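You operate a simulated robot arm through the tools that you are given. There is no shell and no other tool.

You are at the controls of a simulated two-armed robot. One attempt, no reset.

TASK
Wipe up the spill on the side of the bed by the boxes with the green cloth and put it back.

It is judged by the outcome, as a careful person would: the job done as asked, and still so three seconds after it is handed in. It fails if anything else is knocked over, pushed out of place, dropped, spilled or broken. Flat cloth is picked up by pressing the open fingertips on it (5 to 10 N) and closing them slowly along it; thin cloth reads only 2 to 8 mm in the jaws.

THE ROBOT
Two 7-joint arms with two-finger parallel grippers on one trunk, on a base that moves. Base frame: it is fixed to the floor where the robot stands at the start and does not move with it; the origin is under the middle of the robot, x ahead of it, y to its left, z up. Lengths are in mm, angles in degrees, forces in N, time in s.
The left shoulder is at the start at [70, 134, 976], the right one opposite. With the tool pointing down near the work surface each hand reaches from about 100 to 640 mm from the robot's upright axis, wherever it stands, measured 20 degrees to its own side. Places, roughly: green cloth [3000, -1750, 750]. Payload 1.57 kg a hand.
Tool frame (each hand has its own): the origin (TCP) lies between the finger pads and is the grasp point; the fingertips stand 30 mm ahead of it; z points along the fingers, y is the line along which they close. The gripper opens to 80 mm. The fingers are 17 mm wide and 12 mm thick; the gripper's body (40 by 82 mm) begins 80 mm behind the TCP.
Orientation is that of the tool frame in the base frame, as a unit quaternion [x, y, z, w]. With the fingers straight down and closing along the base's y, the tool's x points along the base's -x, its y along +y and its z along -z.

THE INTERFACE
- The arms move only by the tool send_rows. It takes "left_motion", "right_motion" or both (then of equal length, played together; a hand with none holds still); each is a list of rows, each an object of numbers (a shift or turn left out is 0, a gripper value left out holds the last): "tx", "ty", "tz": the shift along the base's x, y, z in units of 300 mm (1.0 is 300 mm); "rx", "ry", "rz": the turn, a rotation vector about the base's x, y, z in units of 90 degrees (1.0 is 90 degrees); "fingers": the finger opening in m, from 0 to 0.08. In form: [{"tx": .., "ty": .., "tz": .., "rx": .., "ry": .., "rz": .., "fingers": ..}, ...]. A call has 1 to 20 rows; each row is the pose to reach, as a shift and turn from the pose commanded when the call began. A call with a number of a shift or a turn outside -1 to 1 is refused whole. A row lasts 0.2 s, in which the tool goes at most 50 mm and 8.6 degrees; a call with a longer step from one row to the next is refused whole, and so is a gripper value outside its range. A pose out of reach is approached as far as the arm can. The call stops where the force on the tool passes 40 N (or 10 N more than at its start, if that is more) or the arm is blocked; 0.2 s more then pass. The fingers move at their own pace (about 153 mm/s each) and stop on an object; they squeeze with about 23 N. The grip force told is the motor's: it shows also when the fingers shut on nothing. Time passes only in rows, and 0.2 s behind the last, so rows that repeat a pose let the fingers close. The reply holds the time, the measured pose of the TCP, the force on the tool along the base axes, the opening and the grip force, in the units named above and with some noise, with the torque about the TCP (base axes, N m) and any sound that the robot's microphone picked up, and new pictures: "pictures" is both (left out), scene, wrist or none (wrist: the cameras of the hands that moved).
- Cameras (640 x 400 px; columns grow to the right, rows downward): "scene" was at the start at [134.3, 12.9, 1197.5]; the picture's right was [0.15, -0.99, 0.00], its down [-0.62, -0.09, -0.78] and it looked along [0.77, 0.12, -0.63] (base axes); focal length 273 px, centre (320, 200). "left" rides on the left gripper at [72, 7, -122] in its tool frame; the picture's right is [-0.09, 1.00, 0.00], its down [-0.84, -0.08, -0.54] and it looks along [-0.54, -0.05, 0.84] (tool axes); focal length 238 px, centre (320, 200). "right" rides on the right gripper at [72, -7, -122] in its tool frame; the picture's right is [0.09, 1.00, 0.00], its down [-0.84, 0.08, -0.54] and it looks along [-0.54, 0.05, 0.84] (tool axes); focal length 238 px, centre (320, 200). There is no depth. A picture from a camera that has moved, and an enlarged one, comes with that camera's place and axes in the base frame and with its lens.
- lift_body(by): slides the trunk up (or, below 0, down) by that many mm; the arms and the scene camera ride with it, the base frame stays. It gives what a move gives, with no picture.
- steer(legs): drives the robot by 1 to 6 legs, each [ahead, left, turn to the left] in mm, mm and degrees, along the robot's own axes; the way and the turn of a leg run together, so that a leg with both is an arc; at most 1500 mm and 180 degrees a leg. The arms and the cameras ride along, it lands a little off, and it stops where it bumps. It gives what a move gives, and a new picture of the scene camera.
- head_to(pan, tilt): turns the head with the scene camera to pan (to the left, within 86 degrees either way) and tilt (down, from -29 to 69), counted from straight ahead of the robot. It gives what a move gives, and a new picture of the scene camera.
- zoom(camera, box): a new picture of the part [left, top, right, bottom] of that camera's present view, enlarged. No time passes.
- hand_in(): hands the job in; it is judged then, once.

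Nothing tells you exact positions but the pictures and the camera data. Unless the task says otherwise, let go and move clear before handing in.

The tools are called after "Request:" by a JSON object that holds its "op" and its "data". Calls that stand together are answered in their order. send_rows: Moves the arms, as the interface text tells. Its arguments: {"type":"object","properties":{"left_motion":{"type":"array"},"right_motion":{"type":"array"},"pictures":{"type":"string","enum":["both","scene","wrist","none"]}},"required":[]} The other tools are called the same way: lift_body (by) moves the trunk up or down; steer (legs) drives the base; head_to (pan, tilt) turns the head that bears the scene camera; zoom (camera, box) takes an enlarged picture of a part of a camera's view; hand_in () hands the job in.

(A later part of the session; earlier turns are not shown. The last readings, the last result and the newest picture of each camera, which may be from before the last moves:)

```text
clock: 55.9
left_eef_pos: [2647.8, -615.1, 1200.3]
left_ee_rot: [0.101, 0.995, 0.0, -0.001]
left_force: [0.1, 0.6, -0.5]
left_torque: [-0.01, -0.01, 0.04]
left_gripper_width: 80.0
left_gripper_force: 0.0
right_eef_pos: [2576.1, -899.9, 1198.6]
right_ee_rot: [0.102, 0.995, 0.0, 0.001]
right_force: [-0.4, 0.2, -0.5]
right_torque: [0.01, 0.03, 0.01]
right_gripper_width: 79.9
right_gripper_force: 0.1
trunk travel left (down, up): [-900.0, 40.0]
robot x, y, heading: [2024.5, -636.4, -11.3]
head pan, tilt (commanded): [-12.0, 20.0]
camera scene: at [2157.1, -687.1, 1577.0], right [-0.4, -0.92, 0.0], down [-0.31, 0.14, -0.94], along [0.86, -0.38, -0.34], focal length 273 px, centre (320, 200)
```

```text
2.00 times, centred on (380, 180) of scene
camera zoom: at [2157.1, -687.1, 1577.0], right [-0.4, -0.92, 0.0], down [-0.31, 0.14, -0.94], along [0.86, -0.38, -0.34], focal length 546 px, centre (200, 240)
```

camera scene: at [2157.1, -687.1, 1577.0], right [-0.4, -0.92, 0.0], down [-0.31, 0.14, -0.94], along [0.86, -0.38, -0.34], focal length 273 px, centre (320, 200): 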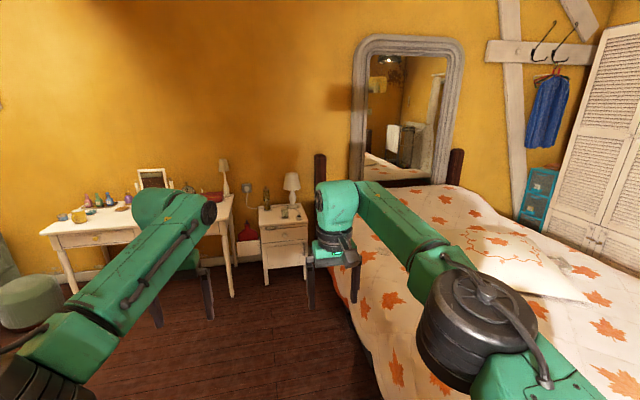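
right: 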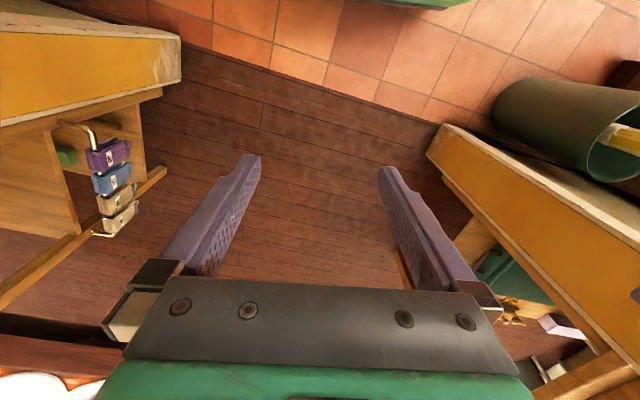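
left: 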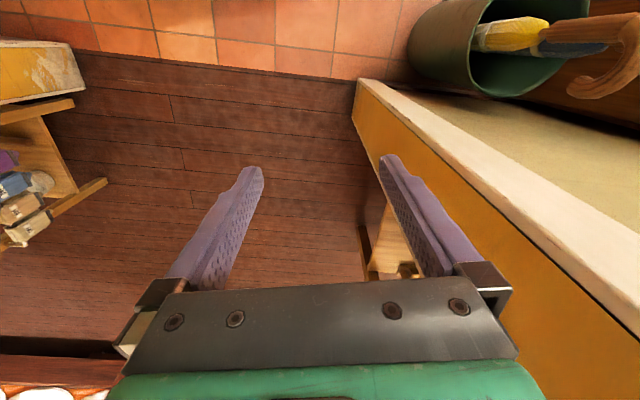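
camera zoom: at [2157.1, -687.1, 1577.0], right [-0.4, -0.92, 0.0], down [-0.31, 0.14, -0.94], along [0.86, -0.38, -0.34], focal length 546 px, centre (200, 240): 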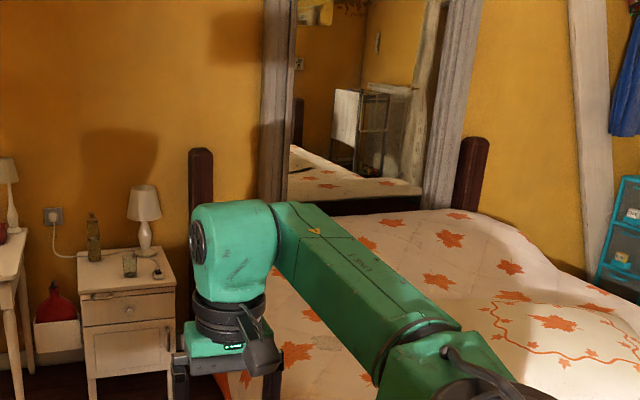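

I'll lower the trunk in two steps and look along the bed's left side near the floor.

Request:
{"op": "lift_body", "data": {"by": -400}}

Request:
{"op": "lift_body", "data": {"by": -250}}

Request:
{"op": "head_to", "data": {"pan": -15, "tilt": 15}}

Request:
{"op": "zoom", "data": {"camera": "scene", "box": [240, 140, 560, 340]}}

```text
clock: 59.8
left_eef_pos: [2647.5, -615.4, 800.0]
left_ee_rot: [0.101, 0.995, 0.0, -0.001]
left_force: [-0.3, -0.8, -0.2]
left_torque: [0.0, 0.01, 0.01]
left_gripper_width: 80.1
left_gripper_force: 0.1
right_eef_pos: [2577.2, -901.0, 799.3]
right_ee_rot: [0.101, 0.995, 0.0, 0.001]
right_force: [-0.6, 0.7, -0.2]
right_torque: [0.02, 0.02, 0.02]
right_gripper_width: 80.0
right_gripper_force: 0.0
trunk travel left (down, up): [-500.0, 440.0]
robot x, y, heading: [2026.0, -640.8, -11.5]
head pan, tilt (commanded): [-12.0, 20.0]
```

```text
clock: 62.3
left_eef_pos: [2646.6, -614.8, 550.6]
left_ee_rot: [0.101, 0.995, 0.001, -0.002]
left_force: [0.1, -0.1, -0.7]
left_torque: [-0.03, 0.0, 0.02]
left_gripper_width: 79.8
left_gripper_force: 0.1
right_eef_pos: [2576.5, -900.4, 549.3]
right_ee_rot: [0.101, 0.995, 0.0, 0.0]
right_force: [-0.1, 1.2, -1.2]
right_torque: [0.0, -0.02, -0.01]
right_gripper_width: 80.0
right_gripper_force: 0.0
trunk travel left (down, up): [-250.0, 690.0]
robot x, y, heading: [2021.1, -638.1, -11.8]
head pan, tilt (commanded): [-12.0, 20.0]
```

```text
clock: 63.0
left_eef_pos: [2646.4, -615.0, 549.1]
left_ee_rot: [0.1, 0.995, 0.0, -0.001]
left_force: [0.0, 0.8, -0.3]
left_torque: [-0.03, -0.01, 0.03]
left_gripper_width: 79.9
left_gripper_force: 0.1
right_eef_pos: [2576.1, -900.3, 549.4]
right_ee_rot: [0.101, 0.995, 0.0, 0.001]
right_force: [-0.2, -0.4, -0.3]
right_torque: [0.01, -0.02, 0.0]
right_gripper_width: 80.1
right_gripper_force: 0.1
trunk travel left (down, up): [-250.0, 690.0]
robot x, y, heading: [2021.2, -637.2, -11.6]
head pan, tilt (commanded): [-15.0, 15.0]
camera scene: at [2155.1, -691.6, 935.2], right [-0.45, -0.89, 0.0], down [-0.23, 0.12, -0.97], along [0.86, -0.43, -0.26], focal length 273 px, centre (320, 200)
```

scene: 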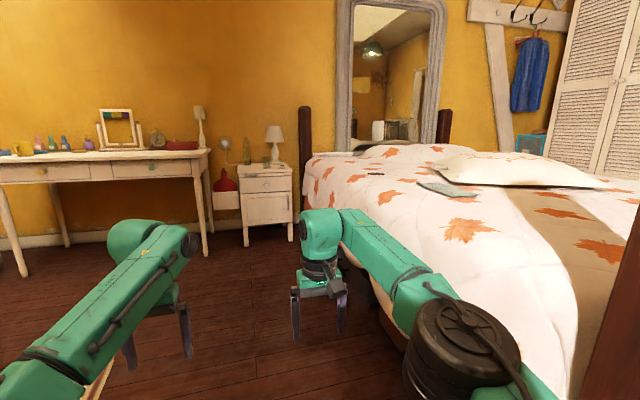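

```text
2.00 times, centred on (400, 240) of scene
camera zoom: at [2155.1, -691.6, 935.2], right [-0.45, -0.89, 0.0], down [-0.23, 0.12, -0.97], along [0.86, -0.43, -0.26], focal length 546 px, centre (160, 120)
```

zoom: 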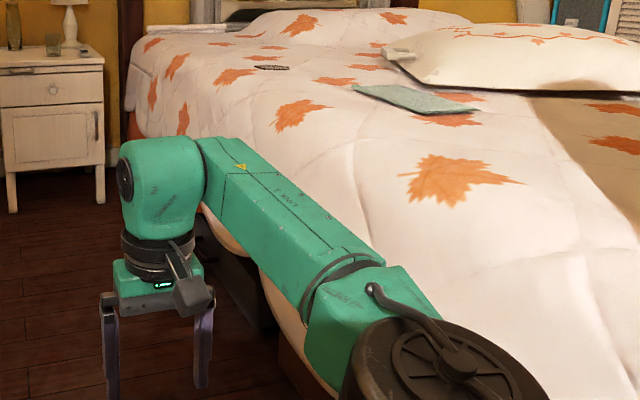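

There are dark boxes under the bed's left side. I'll turn a little so I can see them clearly between the arms.

Request:
{"op": "steer", "data": {"legs": [[0, 120, 0], [0, 0, -36]]}}

Request:
{"op": "head_to", "data": {"pan": 5, "tilt": 25}}

Request:
{"op": "zoom", "data": {"camera": "scene", "box": [160, 100, 480, 300]}}

```text
clock: 66.0
left_eef_pos: [2567.5, -866.2, 549.4]
left_ee_rot: [0.402, 0.915, 0.001, -0.001]
left_force: [-0.3, -0.2, 0.2]
left_torque: [0.06, 0.01, 0.01]
left_gripper_width: 80.2
left_gripper_force: 0.0
right_eef_pos: [2343.5, -1055.5, 549.0]
right_ee_rot: [0.404, 0.915, -0.001, 0.001]
right_force: [0.1, -0.4, -0.2]
right_torque: [0.02, -0.02, 0.0]
right_gripper_width: 80.2
right_gripper_force: 0.1
trunk travel left (down, up): [-250.0, 690.0]
robot x, y, heading: [2044.9, -518.3, -47.4]
head pan, tilt (commanded): [-15.0, 15.0]
camera scene: at [2124.0, -639.7, 935.3], right [-0.89, -0.46, 0.0], down [-0.12, 0.23, -0.97], along [0.45, -0.86, -0.26], focal length 273 px, centre (320, 200)
```

scene: 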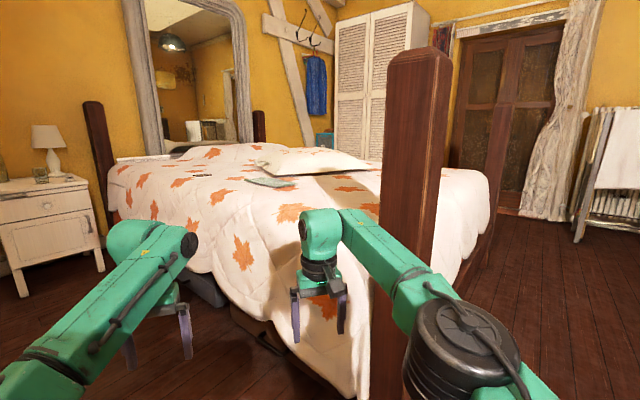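

```text
clock: 66.8
left_eef_pos: [2567.2, -865.8, 549.4]
left_ee_rot: [0.402, 0.915, 0.001, 0.0]
left_force: [-1.2, 0.4, 0.1]
left_torque: [-0.01, 0.0, 0.01]
left_gripper_width: 80.0
left_gripper_force: 0.1
right_eef_pos: [2342.6, -1054.9, 549.6]
right_ee_rot: [0.403, 0.915, -0.001, 0.001]
right_force: [-0.3, -0.5, 0.3]
right_torque: [0.01, -0.01, 0.0]
right_gripper_width: 80.1
right_gripper_force: 0.1
trunk travel left (down, up): [-250.0, 690.0]
robot x, y, heading: [2049.4, -524.2, -47.7]
head pan, tilt (commanded): [5.0, 25.0]
camera scene: at [2148.8, -619.1, 919.1], right [-0.68, -0.74, 0.0], down [-0.31, 0.29, -0.91], along [0.67, -0.61, -0.42], focal length 273 px, centre (320, 200)
```

scene: 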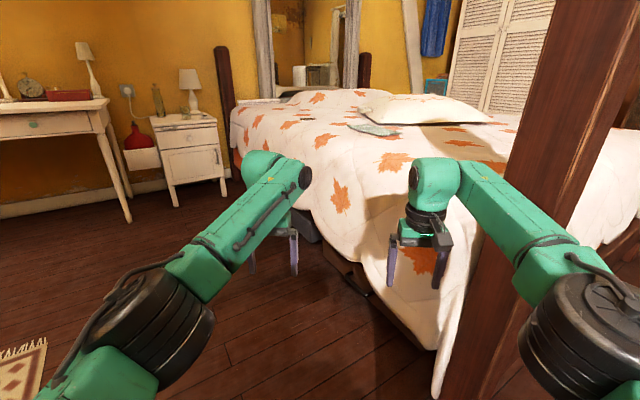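

```text
2.00 times, centred on (320, 200) of scene
camera zoom: at [2148.8, -619.1, 919.1], right [-0.68, -0.74, 0.0], down [-0.31, 0.29, -0.91], along [0.67, -0.61, -0.42], focal length 546 px, centre (320, 200)
```

zoom: 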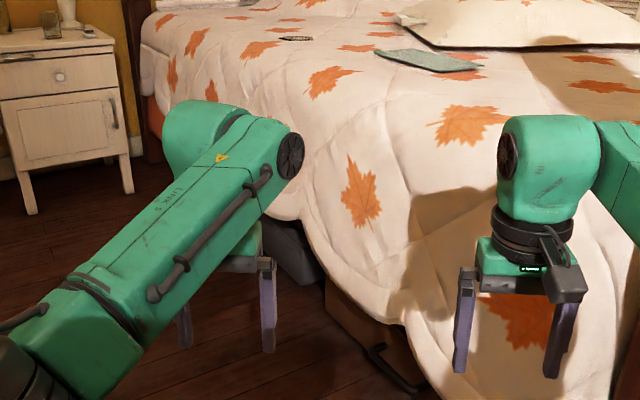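

Under this side there's a grey item and a brown suitcase with a black handle, so the "boxes" could instead be the turquoise ones at the far head corner. I'll raise the trunk fully and drive round the foot of the bed to check the far side.

Request:
{"op": "lift_body", "data": {"by": 400}}

Request:
{"op": "lift_body", "data": {"by": 285}}

Request:
{"op": "steer", "data": {"legs": [[0, 0, 37], [-373, -151, 0], [151, -1295, 0]]}}

Request:
{"op": "head_to", "data": {"pan": 0, "tilt": 30}}

```text
clock: 70.6
left_eef_pos: [2566.5, -865.8, 949.4]
left_ee_rot: [0.403, 0.915, 0.0, -0.001]
left_force: [0.7, -0.1, 0.5]
left_torque: [-0.01, 0.0, -0.01]
left_gripper_width: 80.0
left_gripper_force: 0.1
right_eef_pos: [2342.2, -1056.0, 948.4]
right_ee_rot: [0.403, 0.915, 0.0, 0.0]
right_force: [-0.1, 0.2, 0.1]
right_torque: [-0.02, 0.0, -0.06]
right_gripper_width: 79.9
right_gripper_force: 0.0
trunk travel left (down, up): [-650.0, 290.0]
robot x, y, heading: [2046.2, -522.9, -47.7]
head pan, tilt (commanded): [5.0, 25.0]
```

```text
clock: 73.5
left_eef_pos: [2567.2, -866.4, 1234.8]
left_ee_rot: [0.402, 0.916, 0.0, 0.0]
left_force: [-0.9, -0.8, -0.1]
left_torque: [-0.01, 0.01, 0.0]
left_gripper_width: 80.0
left_gripper_force: 0.0
right_eef_pos: [2342.2, -1055.4, 1235.4]
right_ee_rot: [0.403, 0.915, -0.001, 0.001]
right_force: [0.6, -0.4, 0.2]
right_torque: [0.02, 0.03, 0.01]
right_gripper_width: 80.2
right_gripper_force: 0.1
trunk travel left (down, up): [-935.0, 5.0]
robot x, y, heading: [2046.2, -517.0, -47.5]
head pan, tilt (commanded): [5.0, 25.0]
```

```text
clock: 83.8
left_eef_pos: [2197.2, -1850.8, 1235.0]
left_ee_rot: [0.088, 0.996, -0.001, 0.0]
left_force: [-1.1, -0.8, -0.1]
left_torque: [0.01, -0.01, 0.03]
left_gripper_width: 79.9
left_gripper_force: 0.0
right_eef_pos: [2133.8, -2139.3, 1233.1]
right_ee_rot: [0.089, 0.996, 0.001, 0.001]
right_force: [-0.2, 0.2, 0.0]
right_torque: [-0.04, 0.0, 0.0]
right_gripper_width: 80.1
right_gripper_force: 0.1
trunk travel left (down, up): [-935.0, 5.0]
robot x, y, heading: [1572.4, -1894.7, -9.7]
head pan, tilt (commanded): [5.0, 25.0]
camera scene: at [1714.2, -1908.6, 1604.0], right [-0.09, -1.0, 0.0], down [-0.42, 0.04, -0.91], along [0.9, -0.08, -0.42], focal length 273 px, centre (320, 200)
```

scene: 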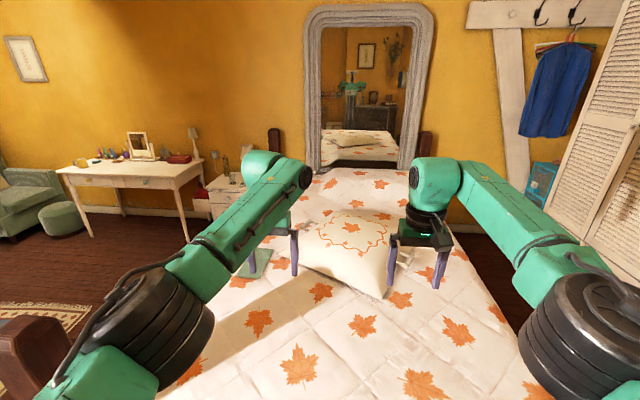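

```text
clock: 84.5
left_eef_pos: [2197.5, -1851.7, 1236.0]
left_ee_rot: [0.089, 0.996, -0.001, -0.002]
left_force: [-0.6, -0.4, 0.1]
left_torque: [-0.01, 0.0, -0.01]
left_gripper_width: 80.2
left_gripper_force: 0.0
right_eef_pos: [2132.9, -2138.4, 1234.1]
right_ee_rot: [0.088, 0.996, 0.0, 0.001]
right_force: [-0.2, -0.2, -0.2]
right_torque: [0.0, -0.03, 0.0]
right_gripper_width: 80.2
right_gripper_force: 0.1
trunk travel left (down, up): [-935.0, 5.0]
robot x, y, heading: [1573.8, -1889.4, -10.0]
head pan, tilt (commanded): [0.0, 30.0]
camera scene: at [1711.5, -1917.0, 1596.1], right [-0.18, -0.98, 0.0], down [-0.49, 0.09, -0.87], along [0.85, -0.15, -0.5], focal length 273 px, centre (320, 200)
```

scene: 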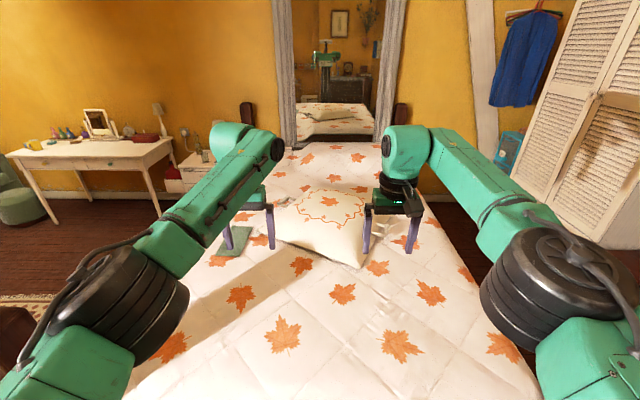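

From the foot I can see most of the bed. I'll zoom in on the right half and the head region to look for more spills.

Request:
{"op": "zoom", "data": {"camera": "scene", "box": [340, 140, 540, 265]}}

Request:
{"op": "zoom", "data": {"camera": "scene", "box": [220, 130, 420, 255]}}

Request:
{"op": "zoom", "data": {"camera": "scene", "box": [300, 250, 560, 400]}}

Request:
{"op": "zoom", "data": {"camera": "right", "box": [0, 0, 640, 400]}}

Request:
{"op": "head_to", "data": {"pan": -15, "tilt": 40}}

```text
3.20 times, centred on (440, 202) of scene
camera zoom: at [1711.5, -1917.0, 1596.1], right [-0.18, -0.98, 0.0], down [-0.49, 0.09, -0.87], along [0.85, -0.15, -0.5], focal length 874 px, centre (-64, 192)
```

zoom: 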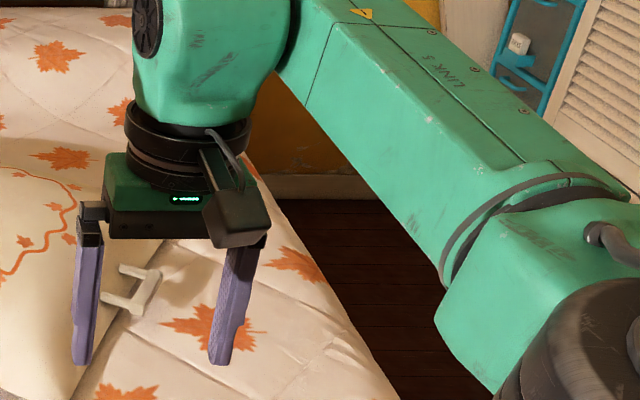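

```text
3.20 times, centred on (320, 192) of scene
camera zoom: at [1711.5, -1917.0, 1596.1], right [-0.18, -0.98, 0.0], down [-0.49, 0.09, -0.87], along [0.85, -0.15, -0.5], focal length 874 px, centre (320, 224)
```

zoom: 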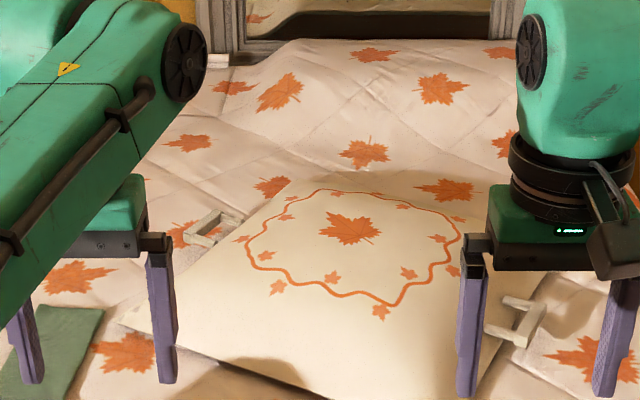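

```text
2.46 times, centred on (430, 325) of scene
camera zoom: at [1711.5, -1917.0, 1596.1], right [-0.18, -0.98, 0.0], down [-0.49, 0.09, -0.87], along [0.85, -0.15, -0.5], focal length 672 px, centre (49, -108)
```

zoom: 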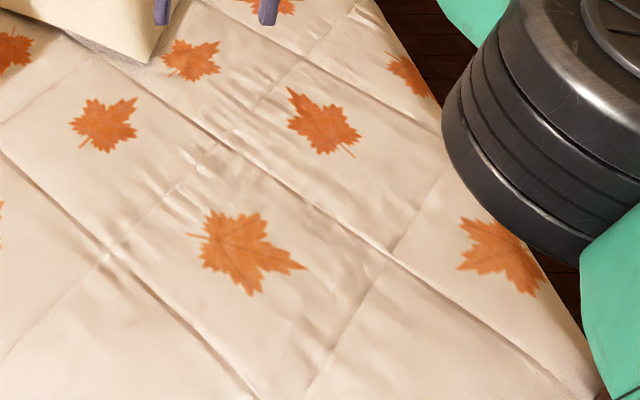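

```text
1.00 times, centred on (320, 200) of right (not enlarged: the box is as wide or as high as the picture)
camera zoom: at [2062.3, -2132.0, 1356.0], right [0.09, 1.0, 0.0], down [0.84, -0.07, 0.54], along [0.54, -0.05, -0.84], focal length 238 px, centre (320, 200)
```

zoom: 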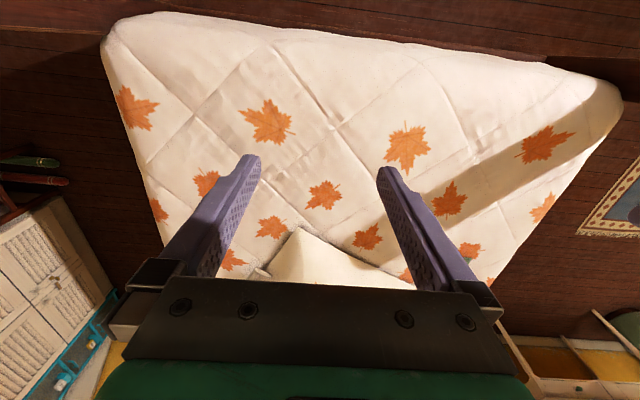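

```text
clock: 85.3
left_eef_pos: [2197.3, -1850.9, 1235.0]
left_ee_rot: [0.088, 0.996, 0.0, -0.001]
left_force: [0.0, -0.4, -0.3]
left_torque: [0.01, 0.0, 0.02]
left_gripper_width: 80.2
left_gripper_force: 0.0
right_eef_pos: [2133.2, -2138.6, 1233.4]
right_ee_rot: [0.089, 0.996, 0.0, 0.001]
right_force: [-0.3, -0.1, 1.2]
right_torque: [0.03, 0.04, 0.01]
right_gripper_width: 80.0
right_gripper_force: 0.1
trunk travel left (down, up): [-935.0, 5.0]
robot x, y, heading: [1572.6, -1892.5, -10.1]
head pan, tilt (commanded): [-15.0, 40.0]
camera scene: at [1699.4, -1937.6, 1580.7], right [-0.42, -0.91, 0.0], down [-0.58, 0.27, -0.77], along [0.69, -0.32, -0.64], focal length 273 px, centre (320, 200)
```

scene: 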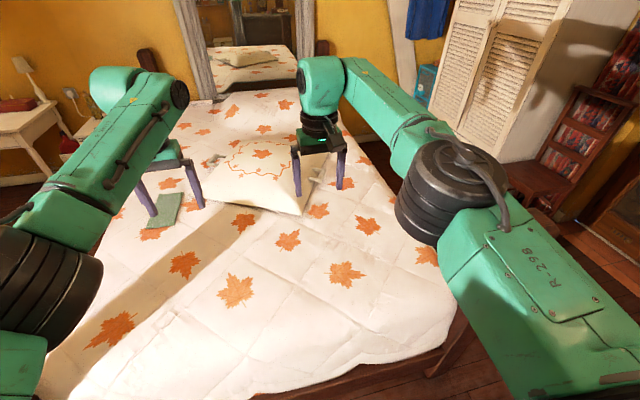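

The right half looks clean so far, but the right hand hides its far edge. I'll strafe right for a view along that side and of the turquoise boxes.

Request:
{"op": "steer", "data": {"legs": [[0, -420, 0]]}}

Request:
{"op": "head_to", "data": {"pan": 0, "tilt": 28}}

Request:
{"op": "zoom", "data": {"camera": "scene", "box": [200, 110, 440, 260]}}

Request:
{"op": "zoom", "data": {"camera": "scene", "box": [240, 240, 500, 400]}}

Request:
{"op": "zoom", "data": {"camera": "right", "box": [0, 0, 640, 400]}}

```text
clock: 87.9
left_eef_pos: [2122.5, -2267.6, 1234.8]
left_ee_rot: [0.086, 0.996, -0.001, -0.001]
left_force: [-0.1, 1.1, -0.7]
left_torque: [-0.01, 0.03, -0.03]
left_gripper_width: 80.2
left_gripper_force: 0.0
right_eef_pos: [2060.4, -2553.5, 1235.2]
right_ee_rot: [0.087, 0.996, -0.001, 0.001]
right_force: [-0.3, 0.6, 0.7]
right_torque: [0.0, -0.02, 0.0]
right_gripper_width: 79.7
right_gripper_force: 0.1
trunk travel left (down, up): [-935.0, 5.0]
robot x, y, heading: [1497.7, -2311.1, -10.2]
head pan, tilt (commanded): [-15.0, 40.0]
camera scene: at [1625.7, -2353.8, 1580.7], right [-0.42, -0.91, 0.0], down [-0.58, 0.27, -0.77], along [0.69, -0.32, -0.64], focal length 273 px, centre (320, 200)
```

scene: 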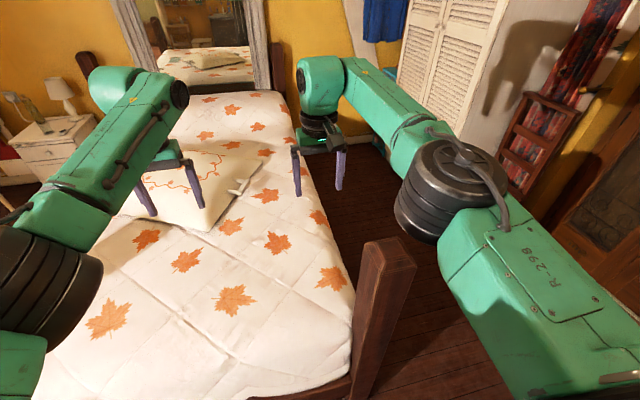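

```text
clock: 88.6
left_eef_pos: [2123.5, -2268.4, 1236.1]
left_ee_rot: [0.087, 0.996, 0.0, -0.001]
left_force: [-0.4, 0.1, 0.9]
left_torque: [0.0, -0.01, 0.01]
left_gripper_width: 79.9
left_gripper_force: 0.0
right_eef_pos: [2060.4, -2555.2, 1233.2]
right_ee_rot: [0.087, 0.996, 0.0, 0.001]
right_force: [0.1, 0.5, 0.3]
right_torque: [-0.02, 0.02, -0.02]
right_gripper_width: 79.8
right_gripper_force: 0.0
trunk travel left (down, up): [-935.0, 5.0]
robot x, y, heading: [1502.2, -2311.7, -9.8]
head pan, tilt (commanded): [0.0, 28.0]
camera scene: at [1638.0, -2336.6, 1599.2], right [-0.17, -0.98, 0.0], down [-0.46, 0.08, -0.88], along [0.87, -0.15, -0.47], focal length 273 px, centre (320, 200)
```

scene: 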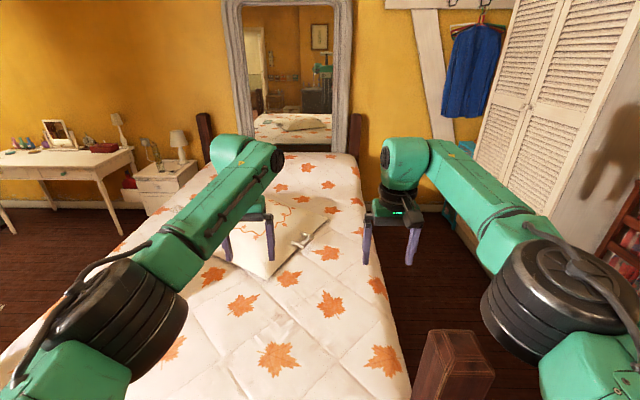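

```text
2.67 times, centred on (320, 185) of scene
camera zoom: at [1638.0, -2336.6, 1599.2], right [-0.17, -0.98, 0.0], down [-0.46, 0.08, -0.88], along [0.87, -0.15, -0.47], focal length 728 px, centre (320, 240)
```

zoom: 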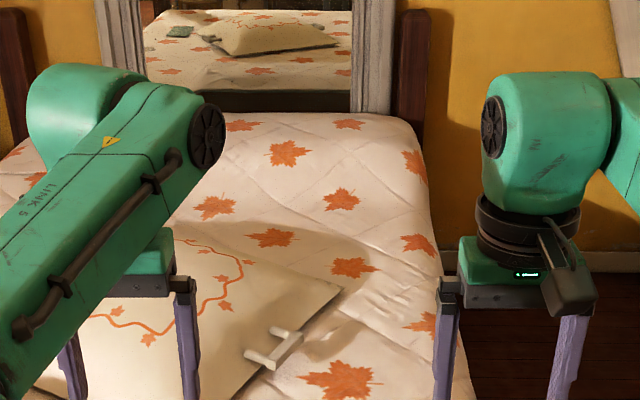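

```text
2.46 times, centred on (370, 320) of scene
camera zoom: at [1638.0, -2336.6, 1599.2], right [-0.17, -0.98, 0.0], down [-0.46, 0.08, -0.88], along [0.87, -0.15, -0.47], focal length 672 px, centre (197, -95)
```

zoom: 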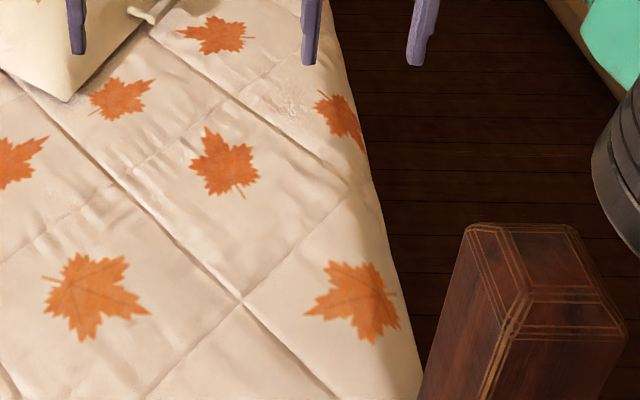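

```text
1.00 times, centred on (320, 200) of right (not enlarged: the box is as wide or as high as the picture)
camera zoom: at [1988.8, -2550.0, 1355.9], right [0.08, 1.0, 0.0], down [0.84, -0.07, 0.54], along [0.54, -0.04, -0.84], focal length 238 px, centre (320, 200)
```

zoom: 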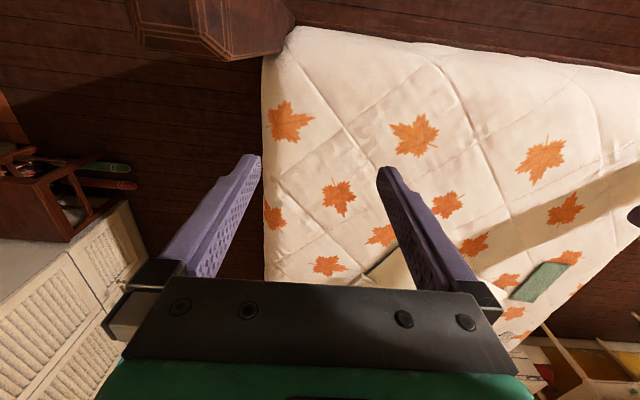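

There's a slightly rough-looking patch near the right edge of the cover. I'll zoom in closer on it.

Request:
{"op": "zoom", "data": {"camera": "scene", "box": [316, 250, 396, 300]}}

Request:
{"op": "zoom", "data": {"camera": "right", "box": [260, 130, 460, 290]}}

Request:
{"op": "head_to", "data": {"pan": -5, "tilt": 45}}

Request:
{"op": "zoom", "data": {"camera": "scene", "box": [200, 40, 440, 190]}}

```text
8.00 times, centred on (356, 275) of scene
camera zoom: at [1638.0, -2336.6, 1599.2], right [-0.17, -0.98, 0.0], down [-0.46, 0.08, -0.88], along [0.87, -0.15, -0.47], focal length 2185 px, centre (32, -400)
```

zoom: 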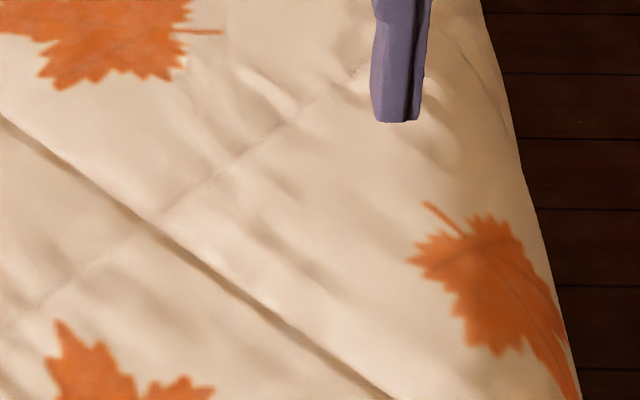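

```text
2.50 times, centred on (360, 210) of right
camera zoom: at [1988.8, -2550.0, 1355.9], right [0.08, 1.0, 0.0], down [0.84, -0.07, 0.54], along [0.54, -0.04, -0.84], focal length 596 px, centre (220, 175)
```

zoom: 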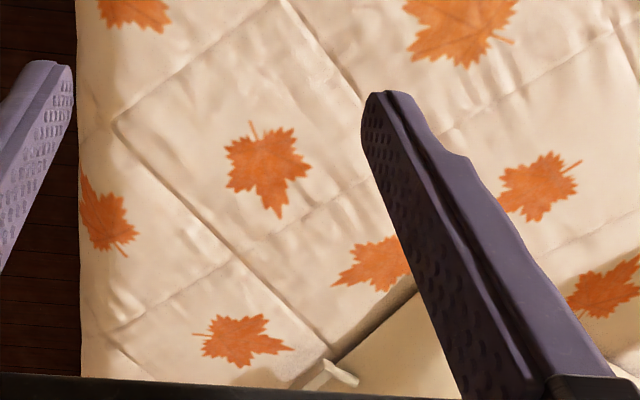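

```text
clock: 89.4
left_eef_pos: [2122.7, -2269.6, 1234.8]
left_ee_rot: [0.086, 0.996, 0.0, -0.001]
left_force: [-0.1, -0.3, -0.5]
left_torque: [0.01, -0.01, -0.02]
left_gripper_width: 80.0
left_gripper_force: 0.0
right_eef_pos: [2059.6, -2556.4, 1232.8]
right_ee_rot: [0.087, 0.996, 0.001, 0.001]
right_force: [-0.1, -0.5, -0.3]
right_torque: [0.04, 0.04, -0.01]
right_gripper_width: 80.1
right_gripper_force: 0.0
trunk travel left (down, up): [-935.0, 5.0]
robot x, y, heading: [1500.5, -2313.7, -10.0]
head pan, tilt (commanded): [-5.0, 45.0]
camera scene: at [1626.7, -2342.0, 1573.5], right [-0.26, -0.97, 0.0], down [-0.68, 0.18, -0.71], along [0.68, -0.18, -0.71], focal length 273 px, centre (320, 200)
```

scene: 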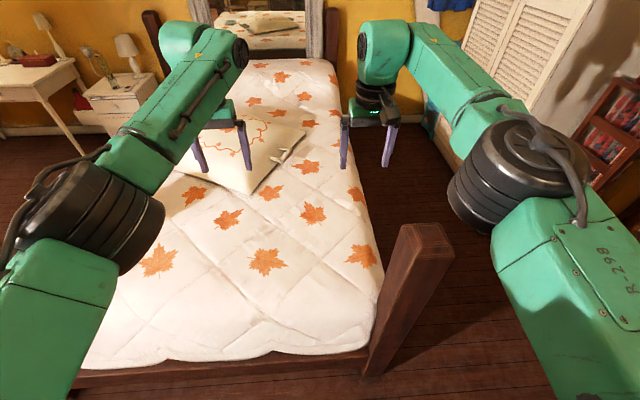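

```text
2.67 times, centred on (320, 115) of scene
camera zoom: at [1626.7, -2342.0, 1573.5], right [-0.26, -0.97, 0.0], down [-0.68, 0.18, -0.71], along [0.68, -0.18, -0.71], focal length 728 px, centre (320, 427)
```

zoom: 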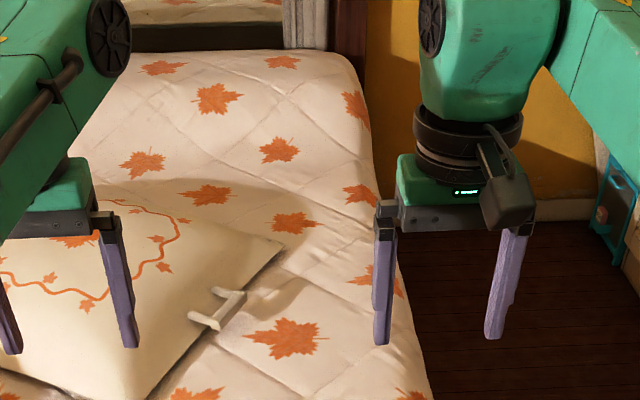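

The far side is clean, so the grey spill on the left side, above the cases stored under the bed, is the only one. Before going back I'll look down beside me to judge how big my base is.

Request:
{"op": "head_to", "data": {"pan": 86, "tilt": 69}}

Request:
{"op": "head_to", "data": {"pan": 40, "tilt": 69}}

```text
clock: 91.1
left_eef_pos: [2122.8, -2269.0, 1235.2]
left_ee_rot: [0.086, 0.996, 0.0, 0.0]
left_force: [-0.6, -0.5, -0.1]
left_torque: [0.0, 0.01, -0.01]
left_gripper_width: 79.9
left_gripper_force: 0.1
right_eef_pos: [2062.2, -2555.5, 1232.8]
right_ee_rot: [0.087, 0.996, -0.001, 0.001]
right_force: [-0.4, -0.8, -0.5]
right_torque: [0.01, 0.04, -0.01]
right_gripper_width: 80.0
right_gripper_force: 0.0
trunk travel left (down, up): [-935.0, 5.0]
robot x, y, heading: [1499.7, -2314.0, -10.1]
head pan, tilt (commanded): [85.9, 68.8]
camera scene: at [1561.8, -2266.4, 1544.6], right [0.97, -0.24, 0.0], down [-0.23, -0.9, -0.36], along [0.09, 0.35, -0.93], focal length 273 px, centre (320, 200)
```

scene: 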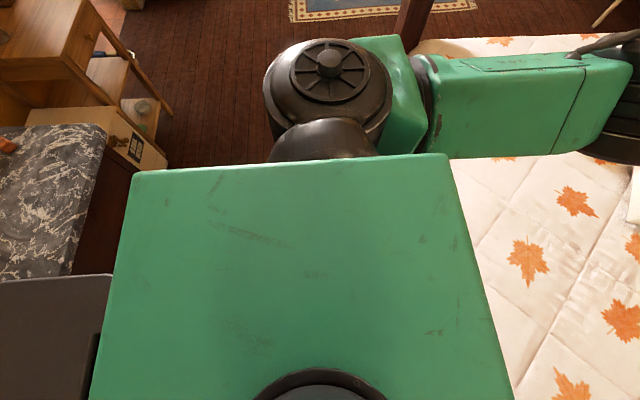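

```text
clock: 92.2
left_eef_pos: [2122.7, -2269.7, 1235.4]
left_ee_rot: [0.086, 0.996, 0.0, -0.001]
left_force: [0.2, 0.7, -0.3]
left_torque: [-0.01, 0.02, 0.0]
left_gripper_width: 80.1
left_gripper_force: 0.1
right_eef_pos: [2059.1, -2555.3, 1234.2]
right_ee_rot: [0.088, 0.996, 0.0, 0.001]
right_force: [0.6, 0.1, 0.1]
right_torque: [0.0, -0.01, -0.01]
right_gripper_width: 80.1
right_gripper_force: 0.0
trunk travel left (down, up): [-935.0, 5.0]
robot x, y, heading: [1498.9, -2315.1, -9.9]
head pan, tilt (commanded): [40.0, 68.8]
camera scene: at [1596.5, -2292.6, 1544.6], right [0.5, -0.87, 0.0], down [-0.81, -0.47, -0.36], along [0.31, 0.18, -0.93], focal length 273 px, centre (320, 200)
```

scene: 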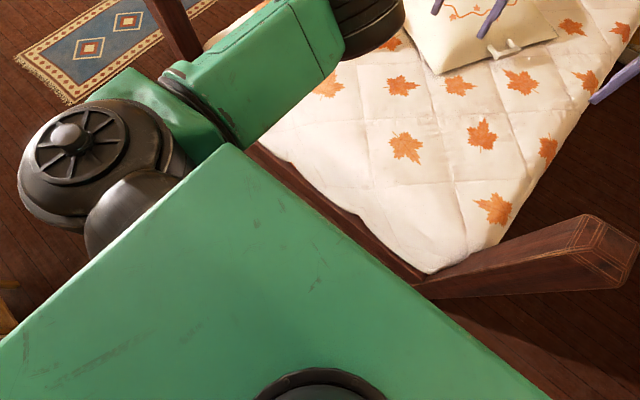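

My base front seems to reach no further than about 240 mm ahead of its axis. I'll drive back round to the left side and stop facing the bed near the cloth, still well back from the edge.

Request:
{"op": "steer", "data": {"legs": [[0, 850, 0], [0, 850, 0], [1448, -10, 0], [0, 0, -90.6]]}}

Request:
{"op": "head_to", "data": {"pan": 0, "tilt": 55}}

```text
clock: 111.5
left_eef_pos: [3211.6, -1540.5, 1235.8]
left_ee_rot: [0.781, 0.625, 0.0, -0.002]
left_force: [0.4, 0.1, 0.0]
left_torque: [0.0, -0.01, 0.02]
left_gripper_width: 79.9
left_gripper_force: 0.1
right_eef_pos: [2929.4, -1464.3, 1233.4]
right_ee_rot: [0.781, 0.625, -0.001, 0.0]
right_force: [-0.3, -0.4, -0.5]
right_torque: [-0.02, 0.0, 0.0]
right_gripper_width: 80.2
right_gripper_force: 0.1
trunk travel left (down, up): [-935.0, 5.0]
robot x, y, heading: [3201.8, -913.9, -102.6]
head pan, tilt (commanded): [40.0, 68.8]
camera scene: at [3213.3, -1014.9, 1544.6], right [-0.89, -0.46, 0.0], down [-0.43, 0.83, -0.36], along [0.17, -0.32, -0.93], focal length 273 px, centre (320, 200)
```

scene: 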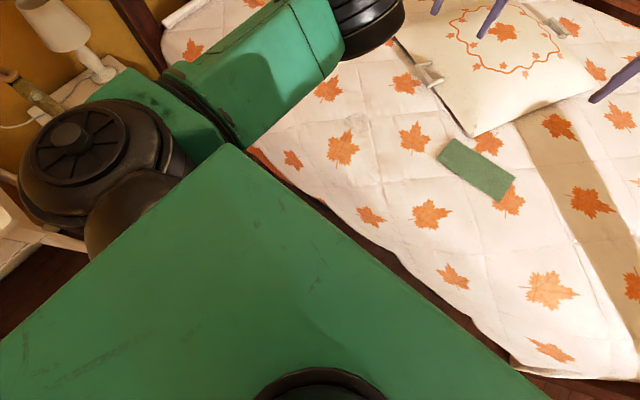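

```text
clock: 112.6
left_eef_pos: [3210.9, -1539.7, 1235.5]
left_ee_rot: [0.78, 0.626, 0.0, 0.0]
left_force: [-0.5, -0.3, -0.6]
left_torque: [-0.02, 0.0, 0.01]
left_gripper_width: 79.9
left_gripper_force: 0.1
right_eef_pos: [2928.1, -1463.8, 1234.0]
right_ee_rot: [0.781, 0.625, -0.001, 0.0]
right_force: [0.3, 0.6, -0.4]
right_torque: [0.04, -0.02, 0.02]
right_gripper_width: 80.1
right_gripper_force: 0.0
trunk travel left (down, up): [-935.0, 5.0]
robot x, y, heading: [3198.0, -915.2, -102.9]
head pan, tilt (commanded): [0.0, 55.0]
camera scene: at [3171.3, -1035.3, 1560.0], right [-0.98, 0.22, 0.0], down [0.18, 0.8, -0.57], along [-0.13, -0.56, -0.82], focal length 273 px, centre (320, 200)
```

scene: 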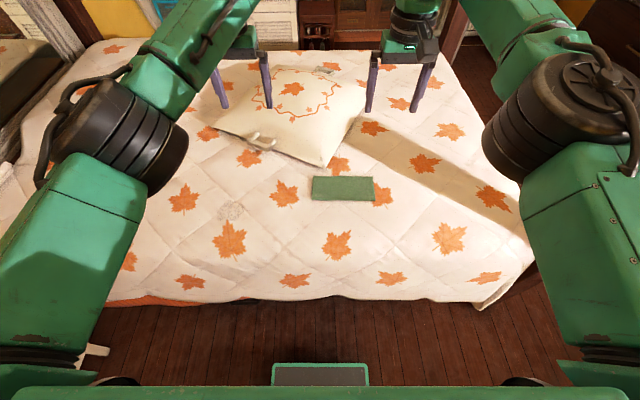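

At this pose the cloth (about 240 × 105 mm) is centred near (2932, -1660) and the spill is near (3371, -1651), with the cover's top at z ≈ 700. I'll tuck the left hand up and back, lower the trunk to working height, then move in closer.

Request:
{"op": "send_rows", "data": {"left_motion": [{"tx": 0.018, "ty": 0.08, "tz": 0.1}, {"tx": 0.037, "ty": 0.16, "tz": 0.21}, {"tx": 0.055, "ty": 0.24, "tz": 0.32}, {"tx": 0.074, "ty": 0.32, "tz": 0.43}, {"tx": 0.092, "ty": 0.4, "tz": 0.54}, {"tx": 0.11, "ty": 0.48, "tz": 0.65}, {"tx": 0.128, "ty": 0.56, "tz": 0.72}], "pictures": "none"}}

Request:
{"op": "lift_body", "data": {"by": -385}}

Request:
{"op": "steer", "data": {"legs": [[150, 60, 0]]}}

```text
clock: 114.2
left_eef_pos: [3250.2, -1369.4, 1452.9]
left_ee_rot: [0.781, 0.625, -0.001, 0.0]
left_force: [-0.5, 0.0, 0.2]
left_torque: [-0.05, 0.01, -0.01]
left_gripper_width: 80.1
left_gripper_force: 0.0
right_eef_pos: [2928.8, -1462.2, 1235.5]
right_ee_rot: [0.781, 0.624, -0.001, 0.001]
right_force: [0.1, 0.7, -0.4]
right_torque: [-0.04, -0.01, -0.01]
right_gripper_width: 79.9
right_gripper_force: 0.1
trunk travel left (down, up): [-935.0, 5.0]
robot x, y, heading: [3198.9, -916.8, -102.8]
head pan, tilt (commanded): [0.0, 55.0]
```

```text
clock: 117.9
left_eef_pos: [3249.8, -1371.8, 1066.7]
left_ee_rot: [0.781, 0.625, 0.001, -0.001]
left_force: [-0.1, -0.1, 0.2]
left_torque: [0.02, 0.01, -0.01]
left_gripper_width: 80.2
left_gripper_force: 0.1
right_eef_pos: [2927.8, -1462.9, 849.4]
right_ee_rot: [0.781, 0.625, -0.001, 0.0]
right_force: [0.4, 0.9, 0.0]
right_torque: [-0.02, -0.02, -0.02]
right_gripper_width: 80.1
right_gripper_force: 0.1
trunk travel left (down, up): [-550.0, 390.0]
robot x, y, heading: [3198.1, -917.2, -102.4]
head pan, tilt (commanded): [0.0, 55.0]
```

```text
clock: 119.3
left_eef_pos: [3275.1, -1532.4, 1066.0]
left_ee_rot: [0.781, 0.624, 0.0, 0.0]
left_force: [0.2, -0.8, -0.4]
left_torque: [0.03, 0.01, 0.03]
left_gripper_width: 80.0
left_gripper_force: 0.1
right_eef_pos: [2953.6, -1622.7, 849.3]
right_ee_rot: [0.781, 0.624, -0.001, 0.0]
right_force: [0.6, 0.2, 0.4]
right_torque: [0.04, 0.0, 0.01]
right_gripper_width: 80.0
right_gripper_force: 0.2
trunk travel left (down, up): [-550.0, 390.0]
robot x, y, heading: [3229.3, -1076.2, -102.7]
head pan, tilt (commanded): [0.0, 55.0]
camera scene: at [3197.6, -1194.7, 1175.0], right [-0.97, 0.22, 0.0], down [0.18, 0.8, -0.57], along [-0.13, -0.56, -0.82], focal length 273 px, centre (320, 200)
```

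scene: 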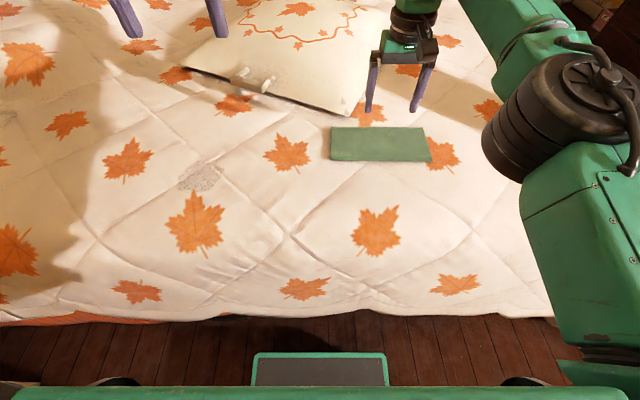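

The cloth is now about 630 mm ahead and slightly to the right, so I'll tilt the right tool 20° forward to reach its centre. I'll hover over it first and check with the wrist camera.

Request:
{"op": "send_rows", "data": {"right_motion": [{"tx": -0.01, "ty": -0.02, "tz": -0.04, "rx": -0.072, "ry": 0.016, "fingers": 0.08}, {"tx": -0.03, "ty": -0.05, "tz": -0.1, "rx": -0.144, "ry": 0.0325}, {"tx": -0.047, "ty": -0.073, "tz": -0.163, "rx": -0.2168, "ry": 0.0488}, {"tx": -0.047, "ty": -0.073, "tz": -0.163, "rx": -0.2168, "ry": 0.0488}], "pictures": "both"}}

```text
clock: 120.3
left_eef_pos: [3276.0, -1531.3, 1067.3]
left_ee_rot: [0.782, 0.623, 0.0, -0.002]
left_force: [0.5, 0.0, -0.1]
left_torque: [-0.04, -0.02, 0.03]
left_gripper_width: 80.0
left_gripper_force: 0.0
right_eef_pos: [2938.7, -1646.1, 797.4]
right_ee_rot: [0.77, 0.614, -0.137, 0.11]
right_force: [-0.2, 0.4, -0.2]
right_torque: [-0.02, -0.03, 0.02]
right_gripper_width: 79.9
right_gripper_force: 0.1
trunk travel left (down, up): [-550.0, 390.0]
robot x, y, heading: [3226.9, -1070.7, -102.4]
head pan, tilt (commanded): [0.0, 55.0]
camera scene: at [3197.8, -1194.7, 1175.0], right [-0.97, 0.22, 0.0], down [0.18, 0.8, -0.57], along [-0.13, -0.56, -0.82], focal length 273 px, centre (320, 200)
camera right: at [2957.9, -1536.9, 889.0], right [0.99, -0.14, -0.03], down [-0.06, -0.6, 0.8], along [-0.13, -0.79, -0.6], focal length 238 px, centre (320, 200)
```

scene: 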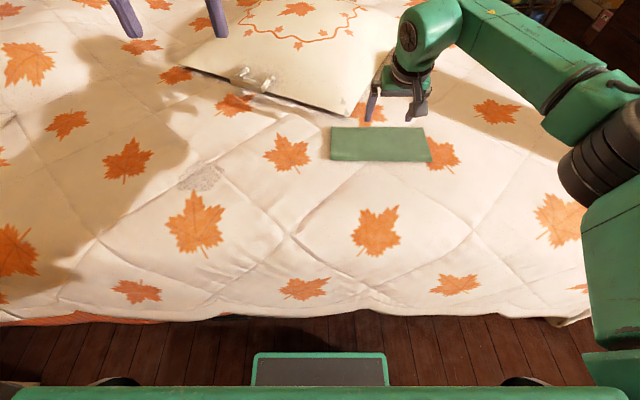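
right: 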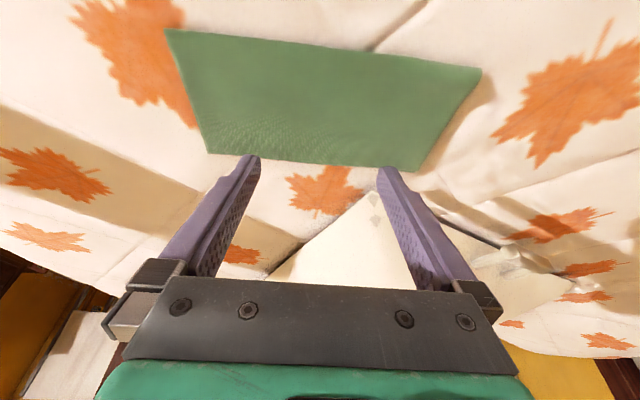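

The fingertips are lined up over the cloth's centre. I'll lower them toward the surface and watch the force.

Request:
{"op": "send_rows", "data": {"right_motion": [{"tz": -0.06}, {"tz": -0.12}, {"tz": -0.17}, {"tz": -0.19}, {"tz": -0.19}], "pictures": "wrist"}}

```text
clock: 121.5
left_eef_pos: [3275.5, -1531.8, 1066.2]
left_ee_rot: [0.782, 0.624, 0.001, 0.0]
left_force: [0.6, -0.4, 0.4]
left_torque: [0.01, 0.0, -0.03]
left_gripper_width: 79.8
left_gripper_force: 0.1
right_eef_pos: [2938.8, -1643.9, 742.4]
right_ee_rot: [0.77, 0.614, -0.135, 0.11]
right_force: [-0.5, -0.2, -0.3]
right_torque: [-0.02, 0.02, -0.02]
right_gripper_width: 80.0
right_gripper_force: 0.0
trunk travel left (down, up): [-550.0, 390.0]
robot x, y, heading: [3229.0, -1075.3, -102.8]
head pan, tilt (commanded): [0.0, 55.0]
camera right: at [2958.1, -1536.7, 833.1], right [0.99, -0.14, -0.03], down [-0.06, -0.6, 0.8], along [-0.13, -0.79, -0.6], focal length 238 px, centre (320, 200)
```

right: 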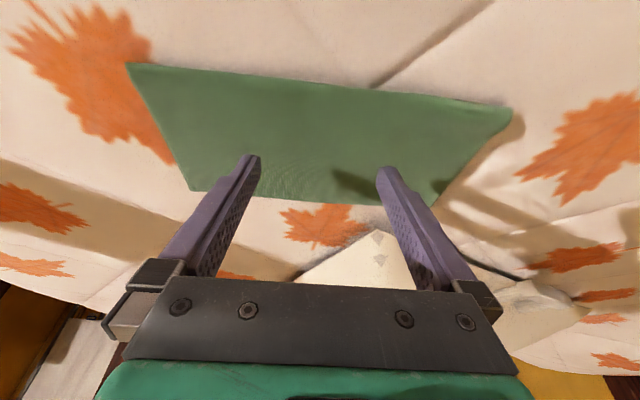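

The fingertips are about 15 mm above the cloth. I'll creep down in small steps until I feel about 5–10 N.

Request:
{"op": "send_rows", "data": {"right_motion": [{"tz": -0.02}, {"tz": -0.03}, {"tz": -0.04}, {"tz": -0.04}], "pictures": "wrist"}}

```text
clock: 122.5
left_eef_pos: [3275.0, -1531.8, 1066.4]
left_ee_rot: [0.782, 0.624, 0.001, -0.001]
left_force: [0.4, 0.1, 0.4]
left_torque: [-0.03, 0.01, -0.01]
left_gripper_width: 79.9
left_gripper_force: 0.1
right_eef_pos: [2939.6, -1644.4, 732.1]
right_ee_rot: [0.77, 0.613, -0.135, 0.109]
right_force: [0.2, -0.4, -0.2]
right_torque: [0.0, 0.0, -0.04]
right_gripper_width: 80.0
right_gripper_force: 0.2
trunk travel left (down, up): [-550.0, 390.0]
robot x, y, heading: [3226.5, -1074.5, -102.7]
head pan, tilt (commanded): [0.0, 55.0]
camera right: at [2958.6, -1536.5, 820.8], right [0.99, -0.14, -0.03], down [-0.06, -0.6, 0.8], along [-0.13, -0.79, -0.6], focal length 238 px, centre (320, 200)
```

right: 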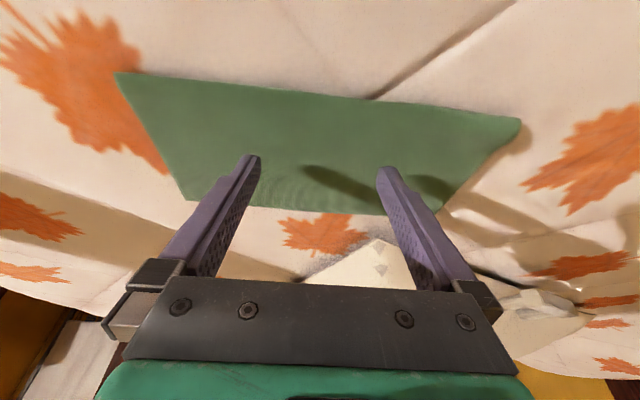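

There's still no contact, so I'll go a little lower.

Request:
{"op": "send_rows", "data": {"right_motion": [{"tz": -0.013}, {"tz": -0.027}, {"tz": -0.027}], "pictures": "none"}}

Request:
{"op": "send_rows", "data": {"right_motion": [{"tz": -0.01}, {"tz": -0.02}, {"tz": -0.02}], "pictures": "wrist"}}

```text
clock: 123.3
left_eef_pos: [3274.4, -1531.9, 1066.7]
left_ee_rot: [0.782, 0.624, 0.001, -0.001]
left_force: [-0.1, -0.8, 1.0]
left_torque: [0.01, 0.01, 0.0]
left_gripper_width: 80.0
left_gripper_force: 0.1
right_eef_pos: [2939.7, -1644.4, 723.7]
right_ee_rot: [0.77, 0.614, -0.136, 0.109]
right_force: [0.0, -0.2, -0.1]
right_torque: [0.03, 0.01, -0.03]
right_gripper_width: 79.9
right_gripper_force: 0.0
trunk travel left (down, up): [-550.0, 390.0]
robot x, y, heading: [3228.9, -1074.3, -102.7]
head pan, tilt (commanded): [0.0, 55.0]
```

```text
clock: 124.1
left_eef_pos: [3276.8, -1532.0, 1065.9]
left_ee_rot: [0.782, 0.624, 0.001, 0.0]
left_force: [0.0, 0.4, -0.8]
left_torque: [0.02, -0.02, -0.01]
left_gripper_width: 80.1
left_gripper_force: 0.1
right_eef_pos: [2941.4, -1643.8, 716.5]
right_ee_rot: [0.77, 0.614, -0.136, 0.11]
right_force: [-0.3, -0.4, -0.1]
right_torque: [-0.01, -0.01, -0.03]
right_gripper_width: 79.9
right_gripper_force: 0.2
trunk travel left (down, up): [-550.0, 390.0]
robot x, y, heading: [3228.5, -1075.7, -103.1]
head pan, tilt (commanded): [0.0, 55.0]
camera right: at [2958.8, -1536.8, 806.7], right [0.99, -0.14, -0.03], down [-0.06, -0.6, 0.8], along [-0.13, -0.79, -0.6], focal length 238 px, centre (320, 200)
```

right: 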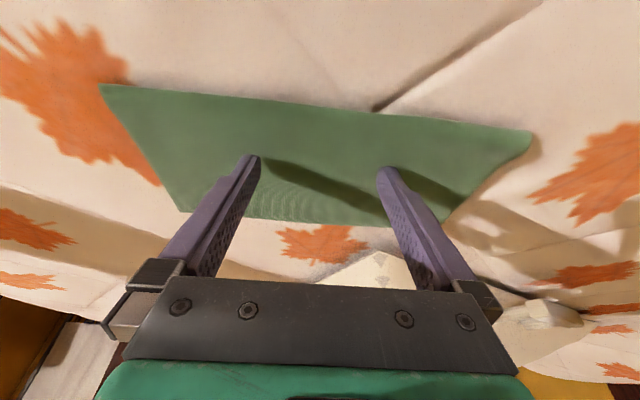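

The shadow almost meets the fingertip, so contact is close. I'll continue in small steps.

Request:
{"op": "send_rows", "data": {"right_motion": [{"tz": -0.01}, {"tz": -0.015}, {"tz": -0.015}], "pictures": "none"}}

Request:
{"op": "send_rows", "data": {"right_motion": [{"tz": -0.007}, {"tz": -0.013}, {"tz": -0.013}], "pictures": "wrist"}}

```text
clock: 124.9
left_eef_pos: [3274.9, -1531.0, 1067.3]
left_ee_rot: [0.782, 0.623, 0.0, 0.0]
left_force: [-0.5, 0.4, 0.0]
left_torque: [-0.02, 0.04, -0.02]
left_gripper_width: 80.2
left_gripper_force: 0.1
right_eef_pos: [2938.8, -1646.1, 712.7]
right_ee_rot: [0.77, 0.614, -0.136, 0.109]
right_force: [0.4, -0.2, 1.8]
right_torque: [0.01, 0.04, -0.03]
right_gripper_width: 80.3
right_gripper_force: 0.1
trunk travel left (down, up): [-550.0, 390.0]
robot x, y, heading: [3228.1, -1077.2, -102.6]
head pan, tilt (commanded): [0.0, 55.0]
```

```text
clock: 125.7
left_eef_pos: [3276.8, -1528.6, 1067.7]
left_ee_rot: [0.782, 0.624, -0.002, 0.0]
left_force: [0.8, -0.6, 0.7]
left_torque: [-0.01, 0.03, 0.0]
left_gripper_width: 79.8
left_gripper_force: 0.1
right_eef_pos: [2939.0, -1645.0, 713.3]
right_ee_rot: [0.769, 0.614, -0.139, 0.112]
right_force: [-2.4, -3.2, 17.8]
right_torque: [-0.01, 0.42, 0.03]
right_gripper_width: 80.0
right_gripper_force: 0.1
trunk travel left (down, up): [-550.0, 390.0]
robot x, y, heading: [3223.2, -1076.4, -103.0]
head pan, tilt (commanded): [0.0, 55.0]
camera right: at [2958.7, -1535.7, 801.7], right [0.99, -0.14, -0.03], down [-0.06, -0.6, 0.8], along [-0.13, -0.79, -0.6], focal length 238 px, centre (320, 200)
```

right: 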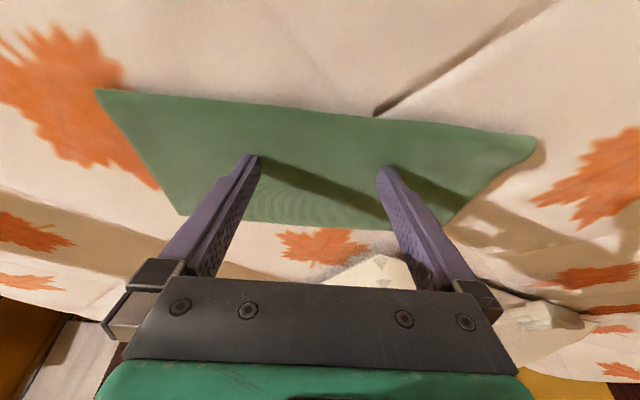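

I have contact: about 18 N, mostly on one finger. I'll ease off to roughly 8 N and roll the hand slightly to level the two fingers.

Request:
{"op": "send_rows", "data": {"right_motion": [{"tz": 0.008, "rx": 0.0037, "ry": 0.0163}, {"tz": 0.008, "rx": 0.0037, "ry": 0.0163}], "pictures": "none"}}

```text
clock: 126.3
left_eef_pos: [3276.3, -1530.2, 1068.5]
left_ee_rot: [0.781, 0.624, -0.001, 0.0]
left_force: [-0.2, -0.2, 0.8]
left_torque: [0.0, -0.02, 0.02]
left_gripper_width: 79.9
left_gripper_force: 0.0
right_eef_pos: [2940.9, -1645.0, 714.5]
right_ee_rot: [0.769, 0.615, -0.145, 0.101]
right_force: [-1.4, -5.7, 17.3]
right_torque: [-0.39, -0.69, -0.26]
right_gripper_width: 80.0
right_gripper_force: 0.1
trunk travel left (down, up): [-550.0, 390.0]
robot x, y, heading: [3224.4, -1076.5, -102.9]
head pan, tilt (commanded): [0.0, 55.0]
```

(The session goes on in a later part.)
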